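You operate a simulated robot arm through the tools that you are given. There is no shell and no other tool. Be economical: measure what you need, move in short steps, check, and stop when the job is done.

Carry out the task below with a simulated robot arm. There is one attempt and no reset: what you move stays moved.

TASK
Put the gel bottle on the top of the small table away on the top of the small chest.

It is judged by the outcome, as a careful person would: the job done as asked, and still so three seconds after it is handed in. It fails if anything else is knocked over, pushed out of place, dropped, spilled or broken.

THE ROBOT
A 7-joint arm with a two-finger parallel gripper, fixed in place. Base frame: the origin is at the foot of the arm, x ahead of it, y to its left, z up. Lengths are in m, angles in degrees, forces in N, time in s.
With the tool pointing down near the work surface it reaches from about 0.22 to 0.68 m from the base axis. Its first joint turns from -66.0 to 66.0 degrees. Payload 2.4 kg.
Tool frame: the origin (TCP) lies between the finger pads and is the grasp point; the fingertips stand 0.03 m ahead of it; z points along the fingers, y is the line along which they close. The gripper opens to 0.094 m. The fingers are 0.028 m wide and 0.01 m thick; the gripper's body (0.05 by 0.096 m) begins 0.055 m behind the TCP.
Orientation is that of the tool frame in the base frame, as a unit quaternion [w, x, y, z]. With the fingers straight down and closing along the base's y, the tool's x points along the base's -x, its y along +y and its z along -z.

THE INTERFACE
- The arm moves only by the tool send_rows. Its argument "series" is a list of rows, each a list of 3 entries, a list of its own where there are three numbers: the closure, from 0 (fully open) to 1 (shut), then the shift along the tool's x, y, z in m, then the turn about the tool's z in rad. In form: [[hand, [tx, ty, tz], spin], ...]. A call has 1 to 20 rows; each row is the pose to reach, as a shift and turn from the pose commanded when the call began, along the tool's axes at that moment. A row lasts 0.2 s, in which the tool goes at most 0.05 m and 8.6 degrees; a call with a longer step from one row to the next is refused whole, and so is a gripper value outside its range. A pose out of reach is approached as far as the arm can. The call stops where the force on the tool passes 40 N (or 10 N more than at its start, if that is more) or the arm is blocked; 0.2 s more then pass. The fingers move at their own pace (about 0.153 m/s each) and stop on an object; they squeeze with about 42 N. The grip force told is the motor's: it shows also when the fingers shut on nothing. Time passes only in rows, and 0.2 s behind the last, so rows that repeat a pose let the fingers close. It gives the time, the measured TCP pose, the force on the tool (base axes), the opening and the grip force at its end, in the units of the frame above (readings bear some noise).
- Cameras (640 x 400 px; columns grow to the right, rows downward): "scene" is fixed at [0.0381, 0.4765, 1.4754]; the picture's right is [-0.84, -0.54, 0.00], its down [-0.21, 0.33, -0.92] and it looks along [0.50, -0.77, -0.40] (base axes); focal length 363 px, centre (320, 200). "wrist" rides on the gripper at [-0.037, 0, -0.058] in the tool frame; the picture's right is [0.00, -1.00, 0.00], its down [0.97, 0.00, -0.24] and it looks along [0.24, 0.00, 0.97] (tool axes); focal length 218 px, centre (320, 200).
- capture(camera): a new picture of that camera. No time passes.
- probe_pixels(camera, pixels): for up to 12 pixels [column, row] of the newest picture of that camera ("zoom" is the newest enlarged one), the place [x, y, z] in the base frame of the surface seen there, good to about 0.002 m, but the place of the scene camera against the robot may be out by one fixed shift of up to 0.025 m in any direction. No time passes.
- enlarge(camera, box): a new picture of the part [left, top, right, bottom] of that camera's present view, enlarged. No time passes.
- sign_off(): hands the job in; it is judged then, once.

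Work in short steps. Measure before you move; look again where a grasp or a placing could have gone wrong, and mend it. You have 60 turns and 30 pictures in all, the two below and enlarged ones among them. Open the gripper and draw the arm clear of the work before you hand the job in, unless the task says otherwise; then end with one line.

The tools are called after "Call:" by a JSON object that holds its "api" and its "payload". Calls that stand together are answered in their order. send_rows: Moves the arm, as the interface text tells. Its arguments: {"type":"object","properties":{"series":{"type":"array","items":{"type":"array"}}},"required":["series"]} The other tools are called the same way: capture (camera) takes a picture; probe_pixels (camera, pixels) gives the place of the surface under pixels of a picture; enlarge (camera, box) takes an enlarged picture of a part of a camera's view; sign_off () hands the job in.

At the start:

```text
t: 0.0
position: [0.3773, -0.1626, 1.3158]
tool_rot: [-0.001, 0.0, 1.0, 0.0]
wrist_force: [0.0, 1.0, -0.2]
grip_width: 0.094
finger_force: 0.0
```

scene: 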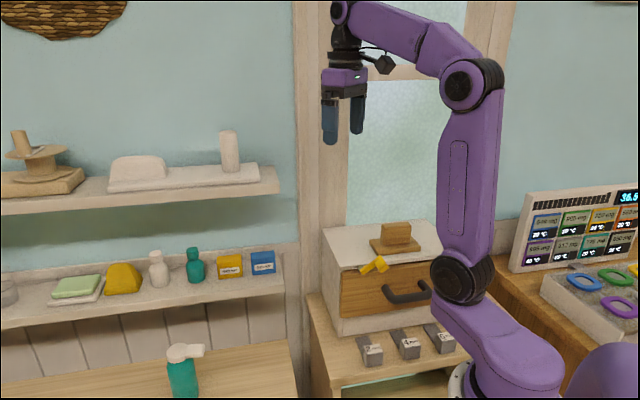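
wrist: 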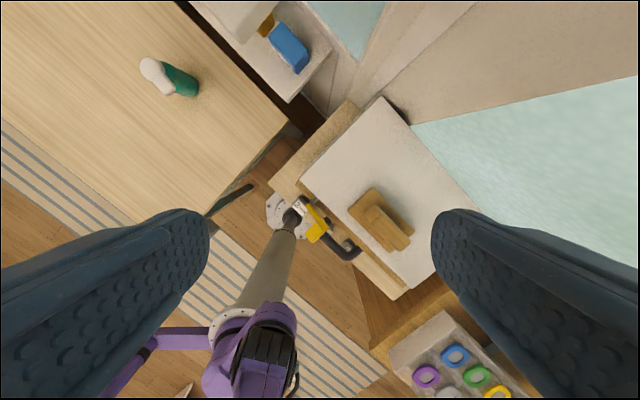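

The bottle with its white pump head stands on the table (scene ~(183,370)), and the chest with the white top is at ~(385,245). I'll enlarge both and probe them.

Call:
{"api": "enlarge", "payload": {"camera": "scene", "box": [290, 200, 490, 325]}}

Call:
{"api": "probe_pixels", "payload": {"camera": "scene", "pixels": [[183, 375], [183, 352], [198, 350], [172, 352], [183, 393], [240, 385], [350, 240], [430, 230], [343, 268], [440, 255], [395, 232], [375, 265]]}}

Call:
{"api": "probe_pixels", "payload": {"camera": "wrist", "pixels": [[150, 70], [166, 78], [182, 82], [196, 86], [200, 120], [310, 180], [380, 105], [405, 282], [470, 205], [382, 215], [405, 245], [318, 225]]}}

```text
3.20 times, centred on (390, 262) of scene
```

zoom: 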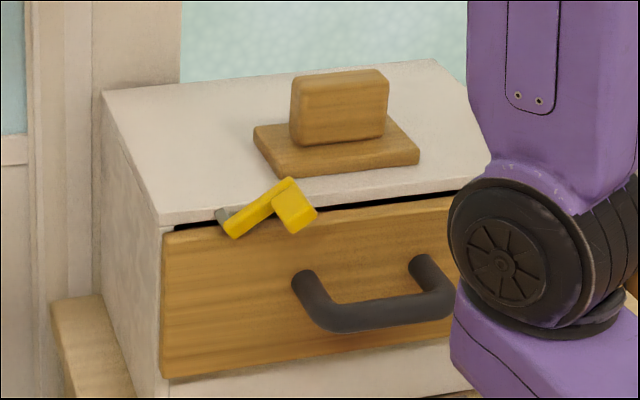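

```text
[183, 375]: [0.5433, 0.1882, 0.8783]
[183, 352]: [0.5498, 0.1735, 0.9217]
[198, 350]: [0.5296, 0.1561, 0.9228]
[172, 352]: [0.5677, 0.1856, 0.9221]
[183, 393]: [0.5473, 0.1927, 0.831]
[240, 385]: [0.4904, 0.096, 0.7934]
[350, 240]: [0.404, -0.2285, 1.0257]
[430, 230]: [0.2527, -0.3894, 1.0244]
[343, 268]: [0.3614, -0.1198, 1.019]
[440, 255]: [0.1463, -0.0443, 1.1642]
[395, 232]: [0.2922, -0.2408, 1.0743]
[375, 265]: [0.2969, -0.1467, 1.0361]
```

```text
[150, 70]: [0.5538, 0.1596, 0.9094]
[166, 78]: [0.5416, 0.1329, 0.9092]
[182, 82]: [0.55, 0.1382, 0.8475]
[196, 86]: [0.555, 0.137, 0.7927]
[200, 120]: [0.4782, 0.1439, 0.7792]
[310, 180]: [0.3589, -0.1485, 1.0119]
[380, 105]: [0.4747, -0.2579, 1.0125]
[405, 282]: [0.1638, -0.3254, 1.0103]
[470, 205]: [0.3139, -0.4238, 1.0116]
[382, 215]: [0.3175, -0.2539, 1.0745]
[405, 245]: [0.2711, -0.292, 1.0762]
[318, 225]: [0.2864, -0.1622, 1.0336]
```

Table top is at z≈0.779 and the chest top at ≈1.012. I'll take closer views of the bottle.

Call:
{"api": "enlarge", "payload": {"camera": "scene", "box": [136, 330, 236, 400]}}

Call:
{"api": "enlarge", "payload": {"camera": "wrist", "box": [120, 40, 220, 110]}}

```text
5.71 times, centred on (186, 365) of scene
```

zoom: 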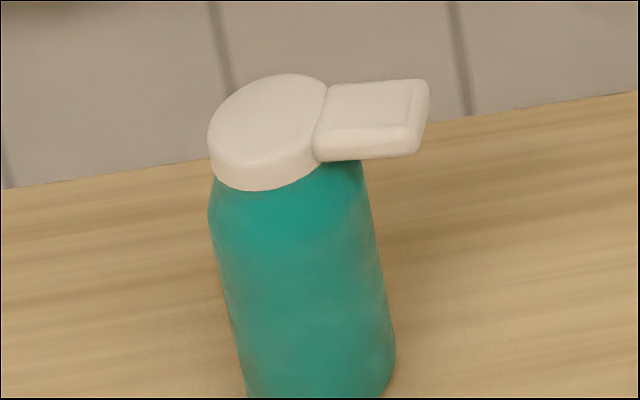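

```text
5.71 times, centred on (170, 75) of wrist
```

zoom: 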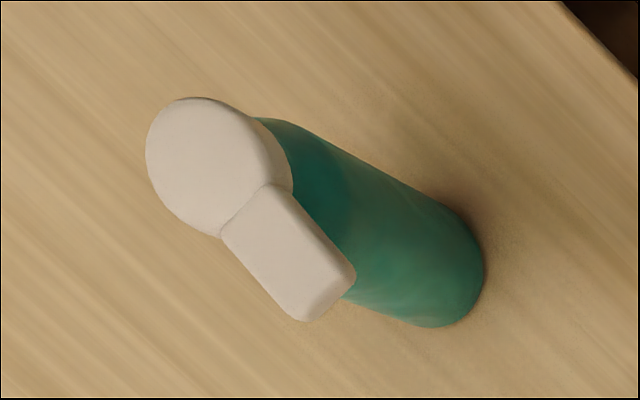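

Call:
{"api": "probe_pixels", "payload": {"camera": "zoom", "pixels": [[150, 155], [285, 160], [210, 102], [200, 222], [212, 165], [240, 230], [310, 310], [350, 275], [270, 195], [325, 290], [470, 290], [420, 322]]}}

```text
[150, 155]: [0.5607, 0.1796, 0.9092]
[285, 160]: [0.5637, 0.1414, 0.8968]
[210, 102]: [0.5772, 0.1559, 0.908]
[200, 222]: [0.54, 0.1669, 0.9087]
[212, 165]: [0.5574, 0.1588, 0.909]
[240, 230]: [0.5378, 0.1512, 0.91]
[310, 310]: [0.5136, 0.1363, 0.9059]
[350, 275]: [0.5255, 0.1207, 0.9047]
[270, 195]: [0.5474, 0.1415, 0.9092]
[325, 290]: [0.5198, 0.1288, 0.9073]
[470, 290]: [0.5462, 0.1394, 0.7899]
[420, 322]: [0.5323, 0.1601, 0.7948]
```

Bottle head centre is (0.558, 0.160), and the nozzle points along about (-0.78, -0.63). I'll map the free area of the chest top.

Call:
{"api": "probe_pixels", "payload": {"camera": "wrist", "pixels": [[373, 190], [350, 208], [392, 249], [412, 235], [365, 207], [304, 184], [379, 100], [345, 142], [340, 180], [385, 165], [365, 150], [325, 235]]}}

Call:
{"api": "send_rows", "payload": {"series": [[0, [0, 0, 0], -0.14], [0, [0, 0, 0], -0.28], [0, [0, 0, 0], -0.42], [0, [0, 0, 0], -0.56], [0, [0, 0, 0], -0.68], [0, [0, 0, 0], -0.68]]}}

```text
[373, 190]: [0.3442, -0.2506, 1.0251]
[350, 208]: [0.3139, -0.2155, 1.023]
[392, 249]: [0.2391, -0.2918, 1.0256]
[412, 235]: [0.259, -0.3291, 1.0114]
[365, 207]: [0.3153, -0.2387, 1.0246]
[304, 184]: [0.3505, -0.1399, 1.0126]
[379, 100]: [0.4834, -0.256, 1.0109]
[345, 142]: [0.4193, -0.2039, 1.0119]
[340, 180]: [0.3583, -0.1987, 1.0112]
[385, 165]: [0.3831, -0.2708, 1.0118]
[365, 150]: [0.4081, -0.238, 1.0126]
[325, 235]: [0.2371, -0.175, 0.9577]
```

```text
t: 1.4
position: [0.3783, -0.1633, 1.3167]
tool_rot: [0.0, -0.334, 0.942, 0.0]
wrist_force: [-0.2, -0.1, 0.4]
grip_width: 0.094
finger_force: 0.1
```

Orientation is right. The target on the chest is about (0.392, -0.236), clear of the block. Now I move above the bottle at the present height.

Call:
{"api": "send_rows", "payload": {"series": [[0, [-0.043, 0.017, 0], 0], [0, [-0.086, 0.034, 0], 0], [0, [-0.129, 0.051, 0], 0], [0, [-0.172, 0.068, 0], 0], [0, [-0.215, 0.086, 0], 0], [0, [-0.258, 0.103, 0], 0], [0, [-0.3, 0.12, 0], 0], [0, [-0.343, 0.137, 0], 0], [0, [-0.343, 0.137, 0], 0]]}}

Call:
{"api": "capture", "payload": {"camera": "wrist"}}

```text
t: 3.4
position: [0.5189, 0.1323, 1.2975]
tool_rot: [-0.001, -0.333, 0.943, 0.0]
wrist_force: [-0.2, -0.1, -0.1]
grip_width: 0.0941
finger_force: 0.0
out of reach, approached as far as the arm can: row 6, 7, 8, 9
```

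```text
24 pictures are left
```

wrist: 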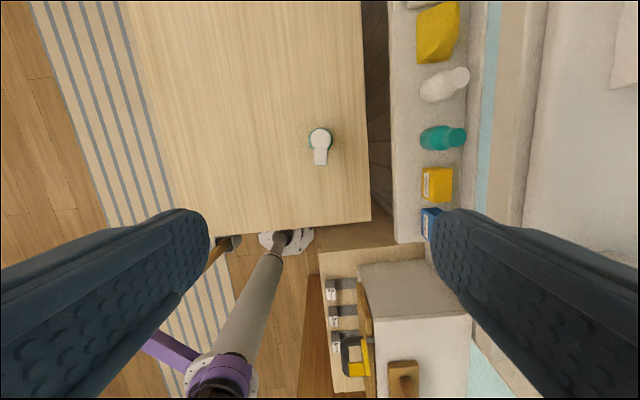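

The nozzle now runs along the image vertical, (320,140)-(320,165), so the orientation is good; the arm is just too high for that reach. I'll check the shelf edge's clearance and descend.

Call:
{"api": "probe_pixels", "payload": {"camera": "wrist", "pixels": [[319, 138], [320, 160], [396, 100], [396, 200], [420, 140], [455, 138], [310, 138], [329, 138], [425, 180]]}}

Call:
{"api": "send_rows", "payload": {"series": [[0, [0, 0, 0.04], 0], [0, [0, 0, 0.08], 0], [0, [0, 0, 0.12], 0], [0, [0, 0, 0.16], 0], [0, [0, 0, 0.2], 0], [0, [0, 0, 0.2], 0]]}}

```text
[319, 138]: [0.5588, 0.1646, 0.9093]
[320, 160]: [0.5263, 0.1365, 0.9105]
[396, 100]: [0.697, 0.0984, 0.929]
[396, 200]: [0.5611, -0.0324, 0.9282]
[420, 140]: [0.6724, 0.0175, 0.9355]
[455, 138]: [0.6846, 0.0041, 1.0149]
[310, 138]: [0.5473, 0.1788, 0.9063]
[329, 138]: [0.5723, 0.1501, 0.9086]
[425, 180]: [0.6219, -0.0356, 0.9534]
```

```text
t: 4.8
position: [0.5203, 0.1308, 1.1]
tool_rot: [0.0, -0.333, 0.943, 0.001]
wrist_force: [-0.2, -0.7, 0.3]
grip_width: 0.0937
finger_force: 0.0
```

Clipped at z=1.10, offset to the bottle ≈ 0.05 m along tool -x. Shelf edge is ~0.147 m away, clear. I'll centre over it and descend a bit.

Call:
{"api": "send_rows", "payload": {"series": [[0, [-0.025, 0, 0], 0], [0, [-0.0495, 0, 0], 0], [0, [-0.0495, 0, 0.04], 0], [0, [-0.0495, 0, 0.08], 0], [0, [-0.0495, 0, 0.08], 0]]}}

Call:
{"api": "capture", "payload": {"camera": "wrist"}}

```text
t: 6.0
position: [0.556, 0.1611, 1.0198]
tool_rot: [0.0, -0.334, 0.943, 0.0]
wrist_force: [-0.4, 0.4, -0.1]
grip_width: 0.094
finger_force: 0.0
```

```text
23 pictures are left
```

wrist: 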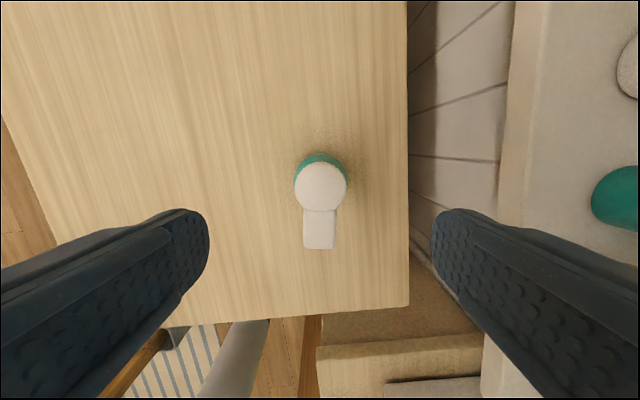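

The bottle is centred between the fingers at (320,186). I'll probe its edges.

Call:
{"api": "probe_pixels", "payload": {"camera": "wrist", "pixels": [[321, 186], [297, 186], [345, 186], [321, 165], [320, 208], [320, 245], [320, 157]]}}

```text
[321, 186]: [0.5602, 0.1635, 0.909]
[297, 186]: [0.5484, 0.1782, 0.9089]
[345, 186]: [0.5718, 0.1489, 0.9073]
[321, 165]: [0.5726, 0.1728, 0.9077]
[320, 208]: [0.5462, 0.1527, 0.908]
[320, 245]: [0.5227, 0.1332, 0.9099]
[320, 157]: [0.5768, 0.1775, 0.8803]
```

Small correction of -0.004 along tool x, then down to TCP z≈0.868 (gripper body stays ~14 mm above the pump), fingers open.

Call:
{"api": "send_rows", "payload": {"series": [[0, [-0.004, -0.001, 0.03], 0], [0, [-0.004, -0.001, 0.06], 0], [0, [-0.004, -0.001, 0.09], 0], [0, [-0.004, -0.001, 0.12], 0], [0, [-0.004, -0.001, 0.14], 0], [0, [-0.004, -0.001, 0.152], 0], [0, [-0.004, -0.001, 0.152], 0]]}}

Call:
{"api": "capture", "payload": {"camera": "scene"}}

```text
t: 7.6
position: [0.5613, 0.1637, 0.8672]
tool_rot: [0.0, -0.333, 0.943, 0.0]
wrist_force: [-0.2, -0.3, 0.1]
grip_width: 0.0944
finger_force: 0.1
```

```text
22 pictures are left
```

scene: 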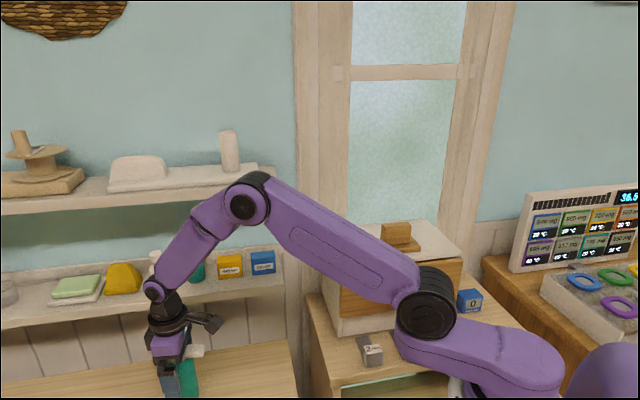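

In place around the bottle; closing and lifting slightly.

Call:
{"api": "send_rows", "payload": {"series": [[0.3, [0, 0, 0], 0], [0.6, [0, 0, 0], 0], [1, [0, 0, 0], 0], [1, [0, 0, 0], 0], [1, [0, 0, -0.015], 0], [1, [0, 0, -0.03], 0], [1, [0, 0, -0.03], 0]]}}

Call:
{"api": "capture", "payload": {"camera": "wrist"}}

```text
t: 9.2
position: [0.5618, 0.1655, 0.8959]
tool_rot: [0.0, -0.334, 0.942, -0.001]
wrist_force: [0.3, 0.9, -1.8]
grip_width: 0.0515
finger_force: 42.0
```

```text
21 pictures are left
```

wrist: 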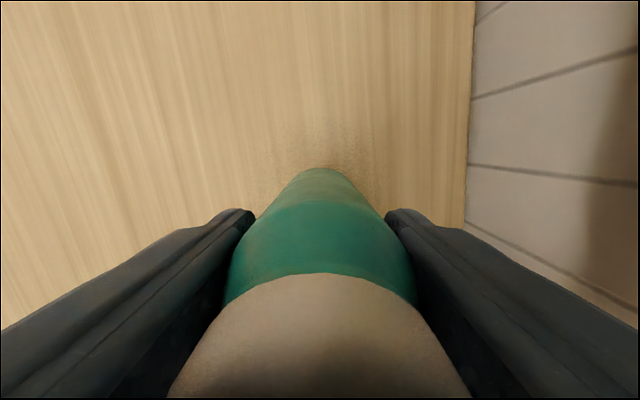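

Held (opening 0.0515, 42 N), bottle base is about 0.088 below the TCP. Lift while withdrawing along tool +x, parallel to the shelf.

Call:
{"api": "send_rows", "payload": {"series": [[1, [0, 0, -0.03], 0], [1, [0, 0, -0.06], 0], [1, [0, 0, -0.09], 0], [1, [0.02, 0, -0.12], 0], [1, [0.04, 0, -0.15], 0], [1, [0.06, 0, -0.18], 0], [1, [0.08, 0, -0.21], 0], [1, [0.1, 0, -0.24], 0], [1, [0.12, 0, -0.27], 0], [1, [0.15, 0, -0.285], 0], [1, [0.18, 0, -0.285], 0], [1, [0.21, 0, -0.285], 0], [1, [0.21, 0, -0.285], 0]]}}

Call:
{"api": "capture", "payload": {"camera": "scene"}}

Call:
{"api": "capture", "payload": {"camera": "wrist"}}

```text
t: 12.0
position: [0.3972, 0.0336, 1.1812]
tool_rot: [0.0, -0.333, 0.943, 0.0]
wrist_force: [0.4, 0.5, -1.0]
grip_width: 0.0516
finger_force: 41.8
```

```text
20 pictures are left
```

scene: 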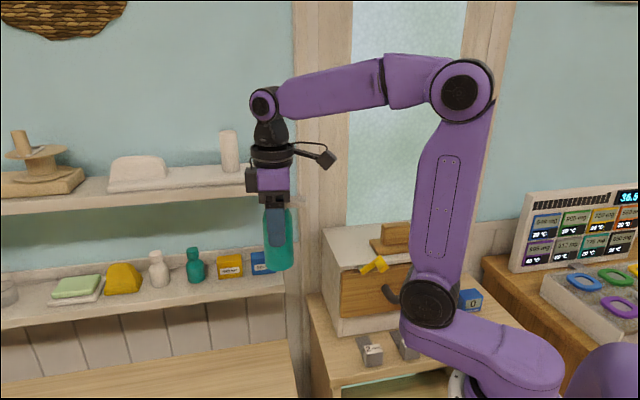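

```text
19 pictures are left
```

wrist: 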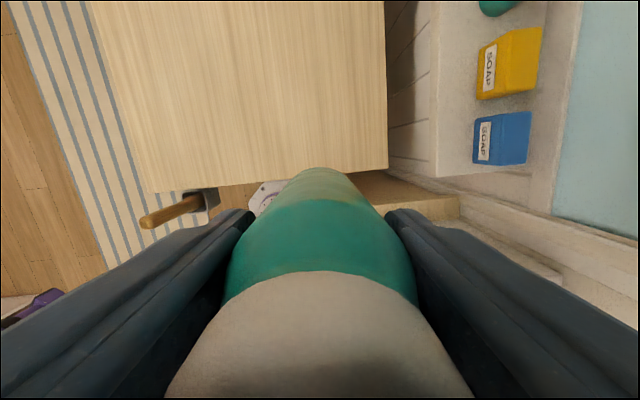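

Remaining shift is (0.174, -0.206) in tool xy. I'll check where the upper shelf end and the wall are before moving past.

Call:
{"api": "probe_pixels", "payload": {"camera": "scene", "pixels": [[225, 195], [240, 195], [310, 200], [335, 200], [350, 240], [380, 264], [395, 225], [392, 250], [325, 232], [340, 267]]}}

```text
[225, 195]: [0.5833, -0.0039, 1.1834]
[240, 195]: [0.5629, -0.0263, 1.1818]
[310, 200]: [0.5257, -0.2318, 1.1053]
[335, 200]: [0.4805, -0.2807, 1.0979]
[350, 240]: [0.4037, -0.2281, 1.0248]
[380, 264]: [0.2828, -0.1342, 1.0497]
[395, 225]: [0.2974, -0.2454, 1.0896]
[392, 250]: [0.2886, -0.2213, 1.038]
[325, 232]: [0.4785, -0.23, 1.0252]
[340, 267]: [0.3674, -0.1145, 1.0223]
```

The wall is ~0.09 m behind my target, so I'll use a spot 2 cm further forward, (0.379, -0.2205). Moving there at travel height with tool-x leading.

Call:
{"api": "send_rows", "payload": {"series": [[1, [0.035, 0, 0], 0], [1, [0.07, -0.01, 0], 0], [1, [0.105, -0.035, 0], 0], [1, [0.135, -0.065, 0], 0], [1, [0.16, -0.095, 0], 0], [1, [0.174, -0.125, 0], 0], [1, [0.174, -0.155, 0], 0], [1, [0.174, -0.186, 0], 0], [1, [0.174, -0.186, 0], 0]]}}

Call:
{"api": "capture", "payload": {"camera": "scene"}}

Call:
{"api": "capture", "payload": {"camera": "wrist"}}

```text
t: 14.0
position: [0.3785, -0.2213, 1.1823]
tool_rot: [0.0, -0.333, 0.943, 0.0]
wrist_force: [0.6, -0.1, -1.5]
grip_width: 0.0513
finger_force: 42.0
```

```text
18 pictures are left
```

scene: 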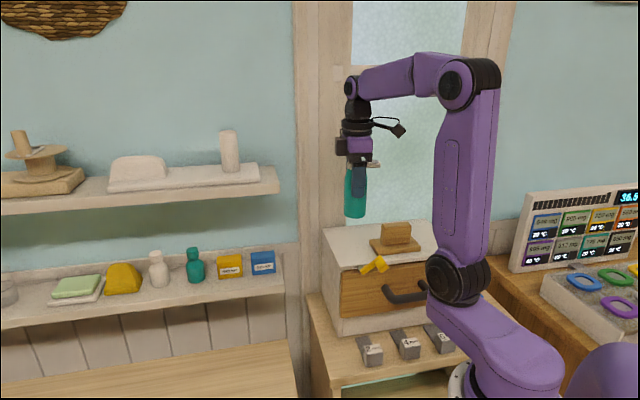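

```text
17 pictures are left
```

wrist: 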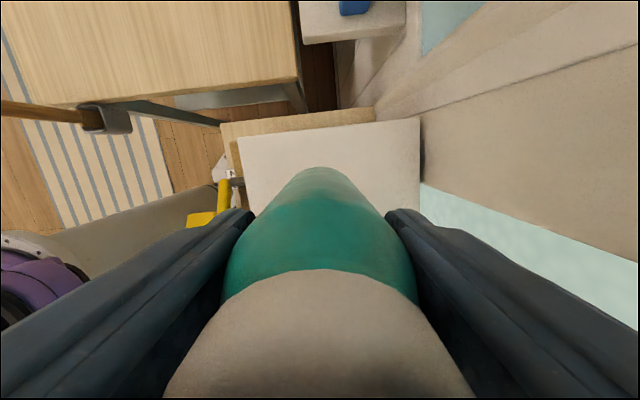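

Above the free left part of the chest top. Descending to just above contact (expected at TCP z≈1.100).

Call:
{"api": "send_rows", "payload": {"series": [[1, [0, 0, 0.025], 0], [1, [0, 0, 0.05], 0], [1, [0, 0, 0.065], 0], [1, [0, 0, 0.074], 0], [1, [0, 0, 0.074], 0]]}}

Call:
{"api": "enlarge", "payload": {"camera": "scene", "box": [300, 130, 460, 290]}}

```text
t: 15.2
position: [0.3782, -0.2229, 1.1071]
tool_rot: [0.0, -0.333, 0.943, 0.0]
wrist_force: [0.4, -0.9, -0.9]
grip_width: 0.051
finger_force: 41.5
```

```text
2.50 times, centred on (380, 210) of scene
```

zoom: 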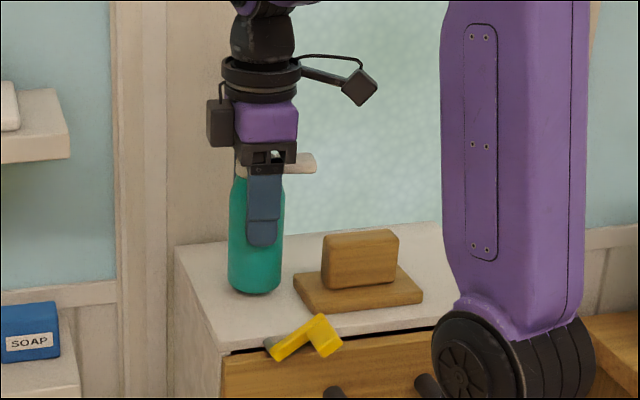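

Good spot, clear of the block. Lowering in millimetre steps until contact.

Call:
{"api": "send_rows", "payload": {"series": [[1, [0, 0, 0.002], 0], [1, [0, 0, 0.004], 0], [1, [0, 0, 0.006], 0], [1, [0, 0, 0.006], 0]]}}

```text
t: 16.2
position: [0.379, -0.2235, 1.1005]
tool_rot: [0.001, -0.334, 0.943, 0.0]
wrist_force: [-0.5, 0.0, -2.0]
grip_width: 0.0511
finger_force: 42.0
```

Call:
{"api": "send_rows", "payload": {"series": [[1, [0, 0, 0.001], 0], [1, [0, 0, 0.001], 0]]}}

```text
t: 16.8
position: [0.3784, -0.2216, 1.1003]
tool_rot: [-0.001, -0.334, 0.943, 0.0]
wrist_force: [0.4, -1.0, -1.4]
grip_width: 0.0511
finger_force: 41.7
```

Force is unchanged, so no contact yet; another millimetre or two.

Call:
{"api": "send_rows", "payload": {"series": [[1, [0, 0, 0.001], 0], [1, [0, 0, 0.001], 0]]}}

Call:
{"api": "enlarge", "payload": {"camera": "scene", "box": [340, 200, 400, 260]}}

```text
t: 17.4
position: [0.3775, -0.2216, 1.0983]
tool_rot: [-0.001, -0.334, 0.943, 0.0]
wrist_force: [-0.9, 0.5, -2.4]
grip_width: 0.0508
finger_force: 42.5
```

```text
6.67 times, centred on (370, 230) of scene
```

zoom: 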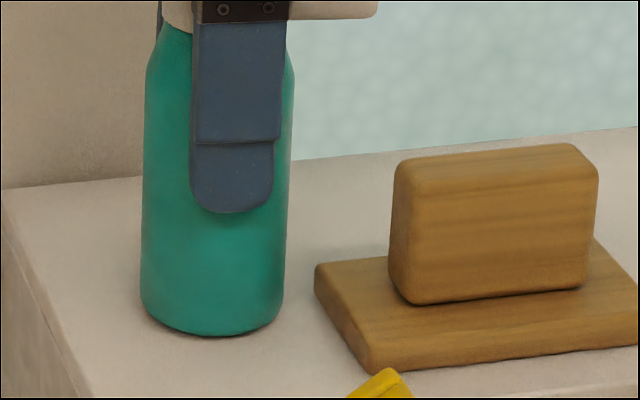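

Nearly touching; continuing by 1 mm steps.

Call:
{"api": "send_rows", "payload": {"series": [[1, [0, 0, 0.001], 0], [1, [0, 0, 0.001], 0]]}}

```text
t: 18.0
position: [0.3777, -0.2223, 1.0983]
tool_rot: [0.0, -0.334, 0.943, 0.0]
wrist_force: [-4.0, 1.1, 9.9]
grip_width: 0.051
finger_force: 42.4
```

Contact (upward force 9.9 N). Opening gently.

Call:
{"api": "send_rows", "payload": {"series": [[0.4, [0, 0, 0], 0], [0.3, [0, 0, 0], 0], [0.2, [0, 0, 0], 0], [0.15, [0, 0, 0], 0], [0.15, [0, 0, 0], 0]]}}

Call:
{"api": "capture", "payload": {"camera": "wrist"}}

```text
t: 19.2
position: [0.3776, -0.2226, 1.0983]
tool_rot: [-0.001, -0.334, 0.943, 0.0]
wrist_force: [0.3, 0.5, -0.3]
grip_width: 0.0799
finger_force: 0.0
```

```text
14 pictures are left
```

wrist: 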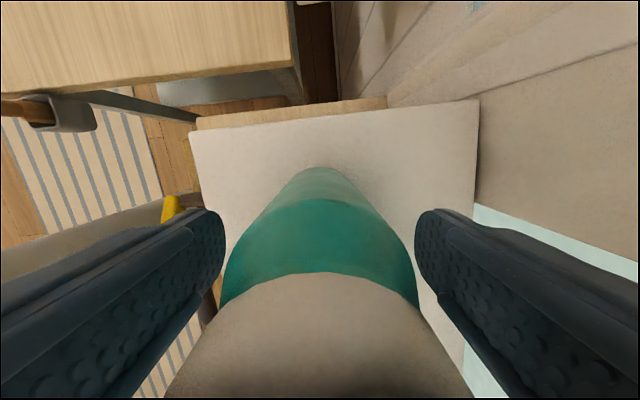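

The fingers are clear on both sides; rising straight up.

Call:
{"api": "send_rows", "payload": {"series": [[0.15, [0, 0, -0.02], 0], [0.15, [0, 0, -0.05], 0], [0.15, [0, 0, -0.08], 0], [0.15, [0, 0, -0.115], 0], [0.1, [0, 0, -0.15], 0], [0.1, [0, 0, -0.18], 0], [0, [0, 0, -0.2], 0], [0, [0.03, 0.03, -0.2], 0], [0, [0.05, 0.06, -0.2], 0], [0, [0.05, 0.06, -0.2], 0]]}}

Call:
{"api": "capture", "payload": {"camera": "scene"}}

Call:
{"api": "capture", "payload": {"camera": "wrist"}}

```text
t: 21.4
position: [0.3007, -0.2064, 1.2956]
tool_rot: [0.0, -0.333, 0.943, 0.0]
wrist_force: [0.0, 0.1, 0.2]
grip_width: 0.094
finger_force: 0.1
```

```text
13 pictures are left
```

scene: 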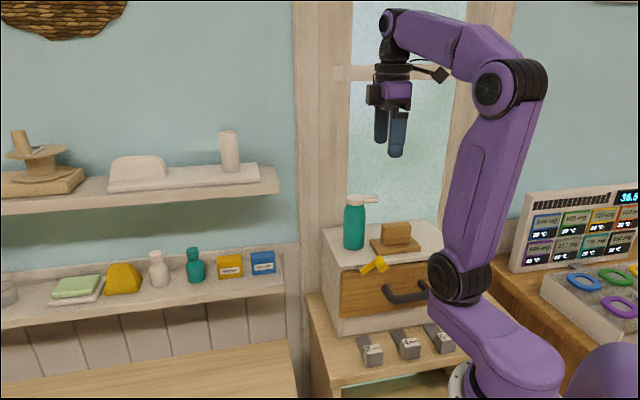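

```text
12 pictures are left
```

wrist: 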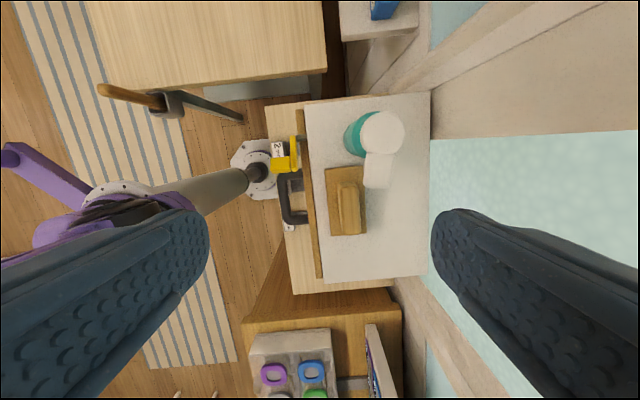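

The bottle stands upright on the chest top at scene (355,225), the block and yellow item have not moved, and the arm is clear with the gripper open. Handing in.

Call:
{"api": "sign_off", "payload": {}}

```text
The job is handed in.
```

The gel bottle is now standing upright on top of the small chest; nothing else was disturbed, the gripper is open and the arm is clear.
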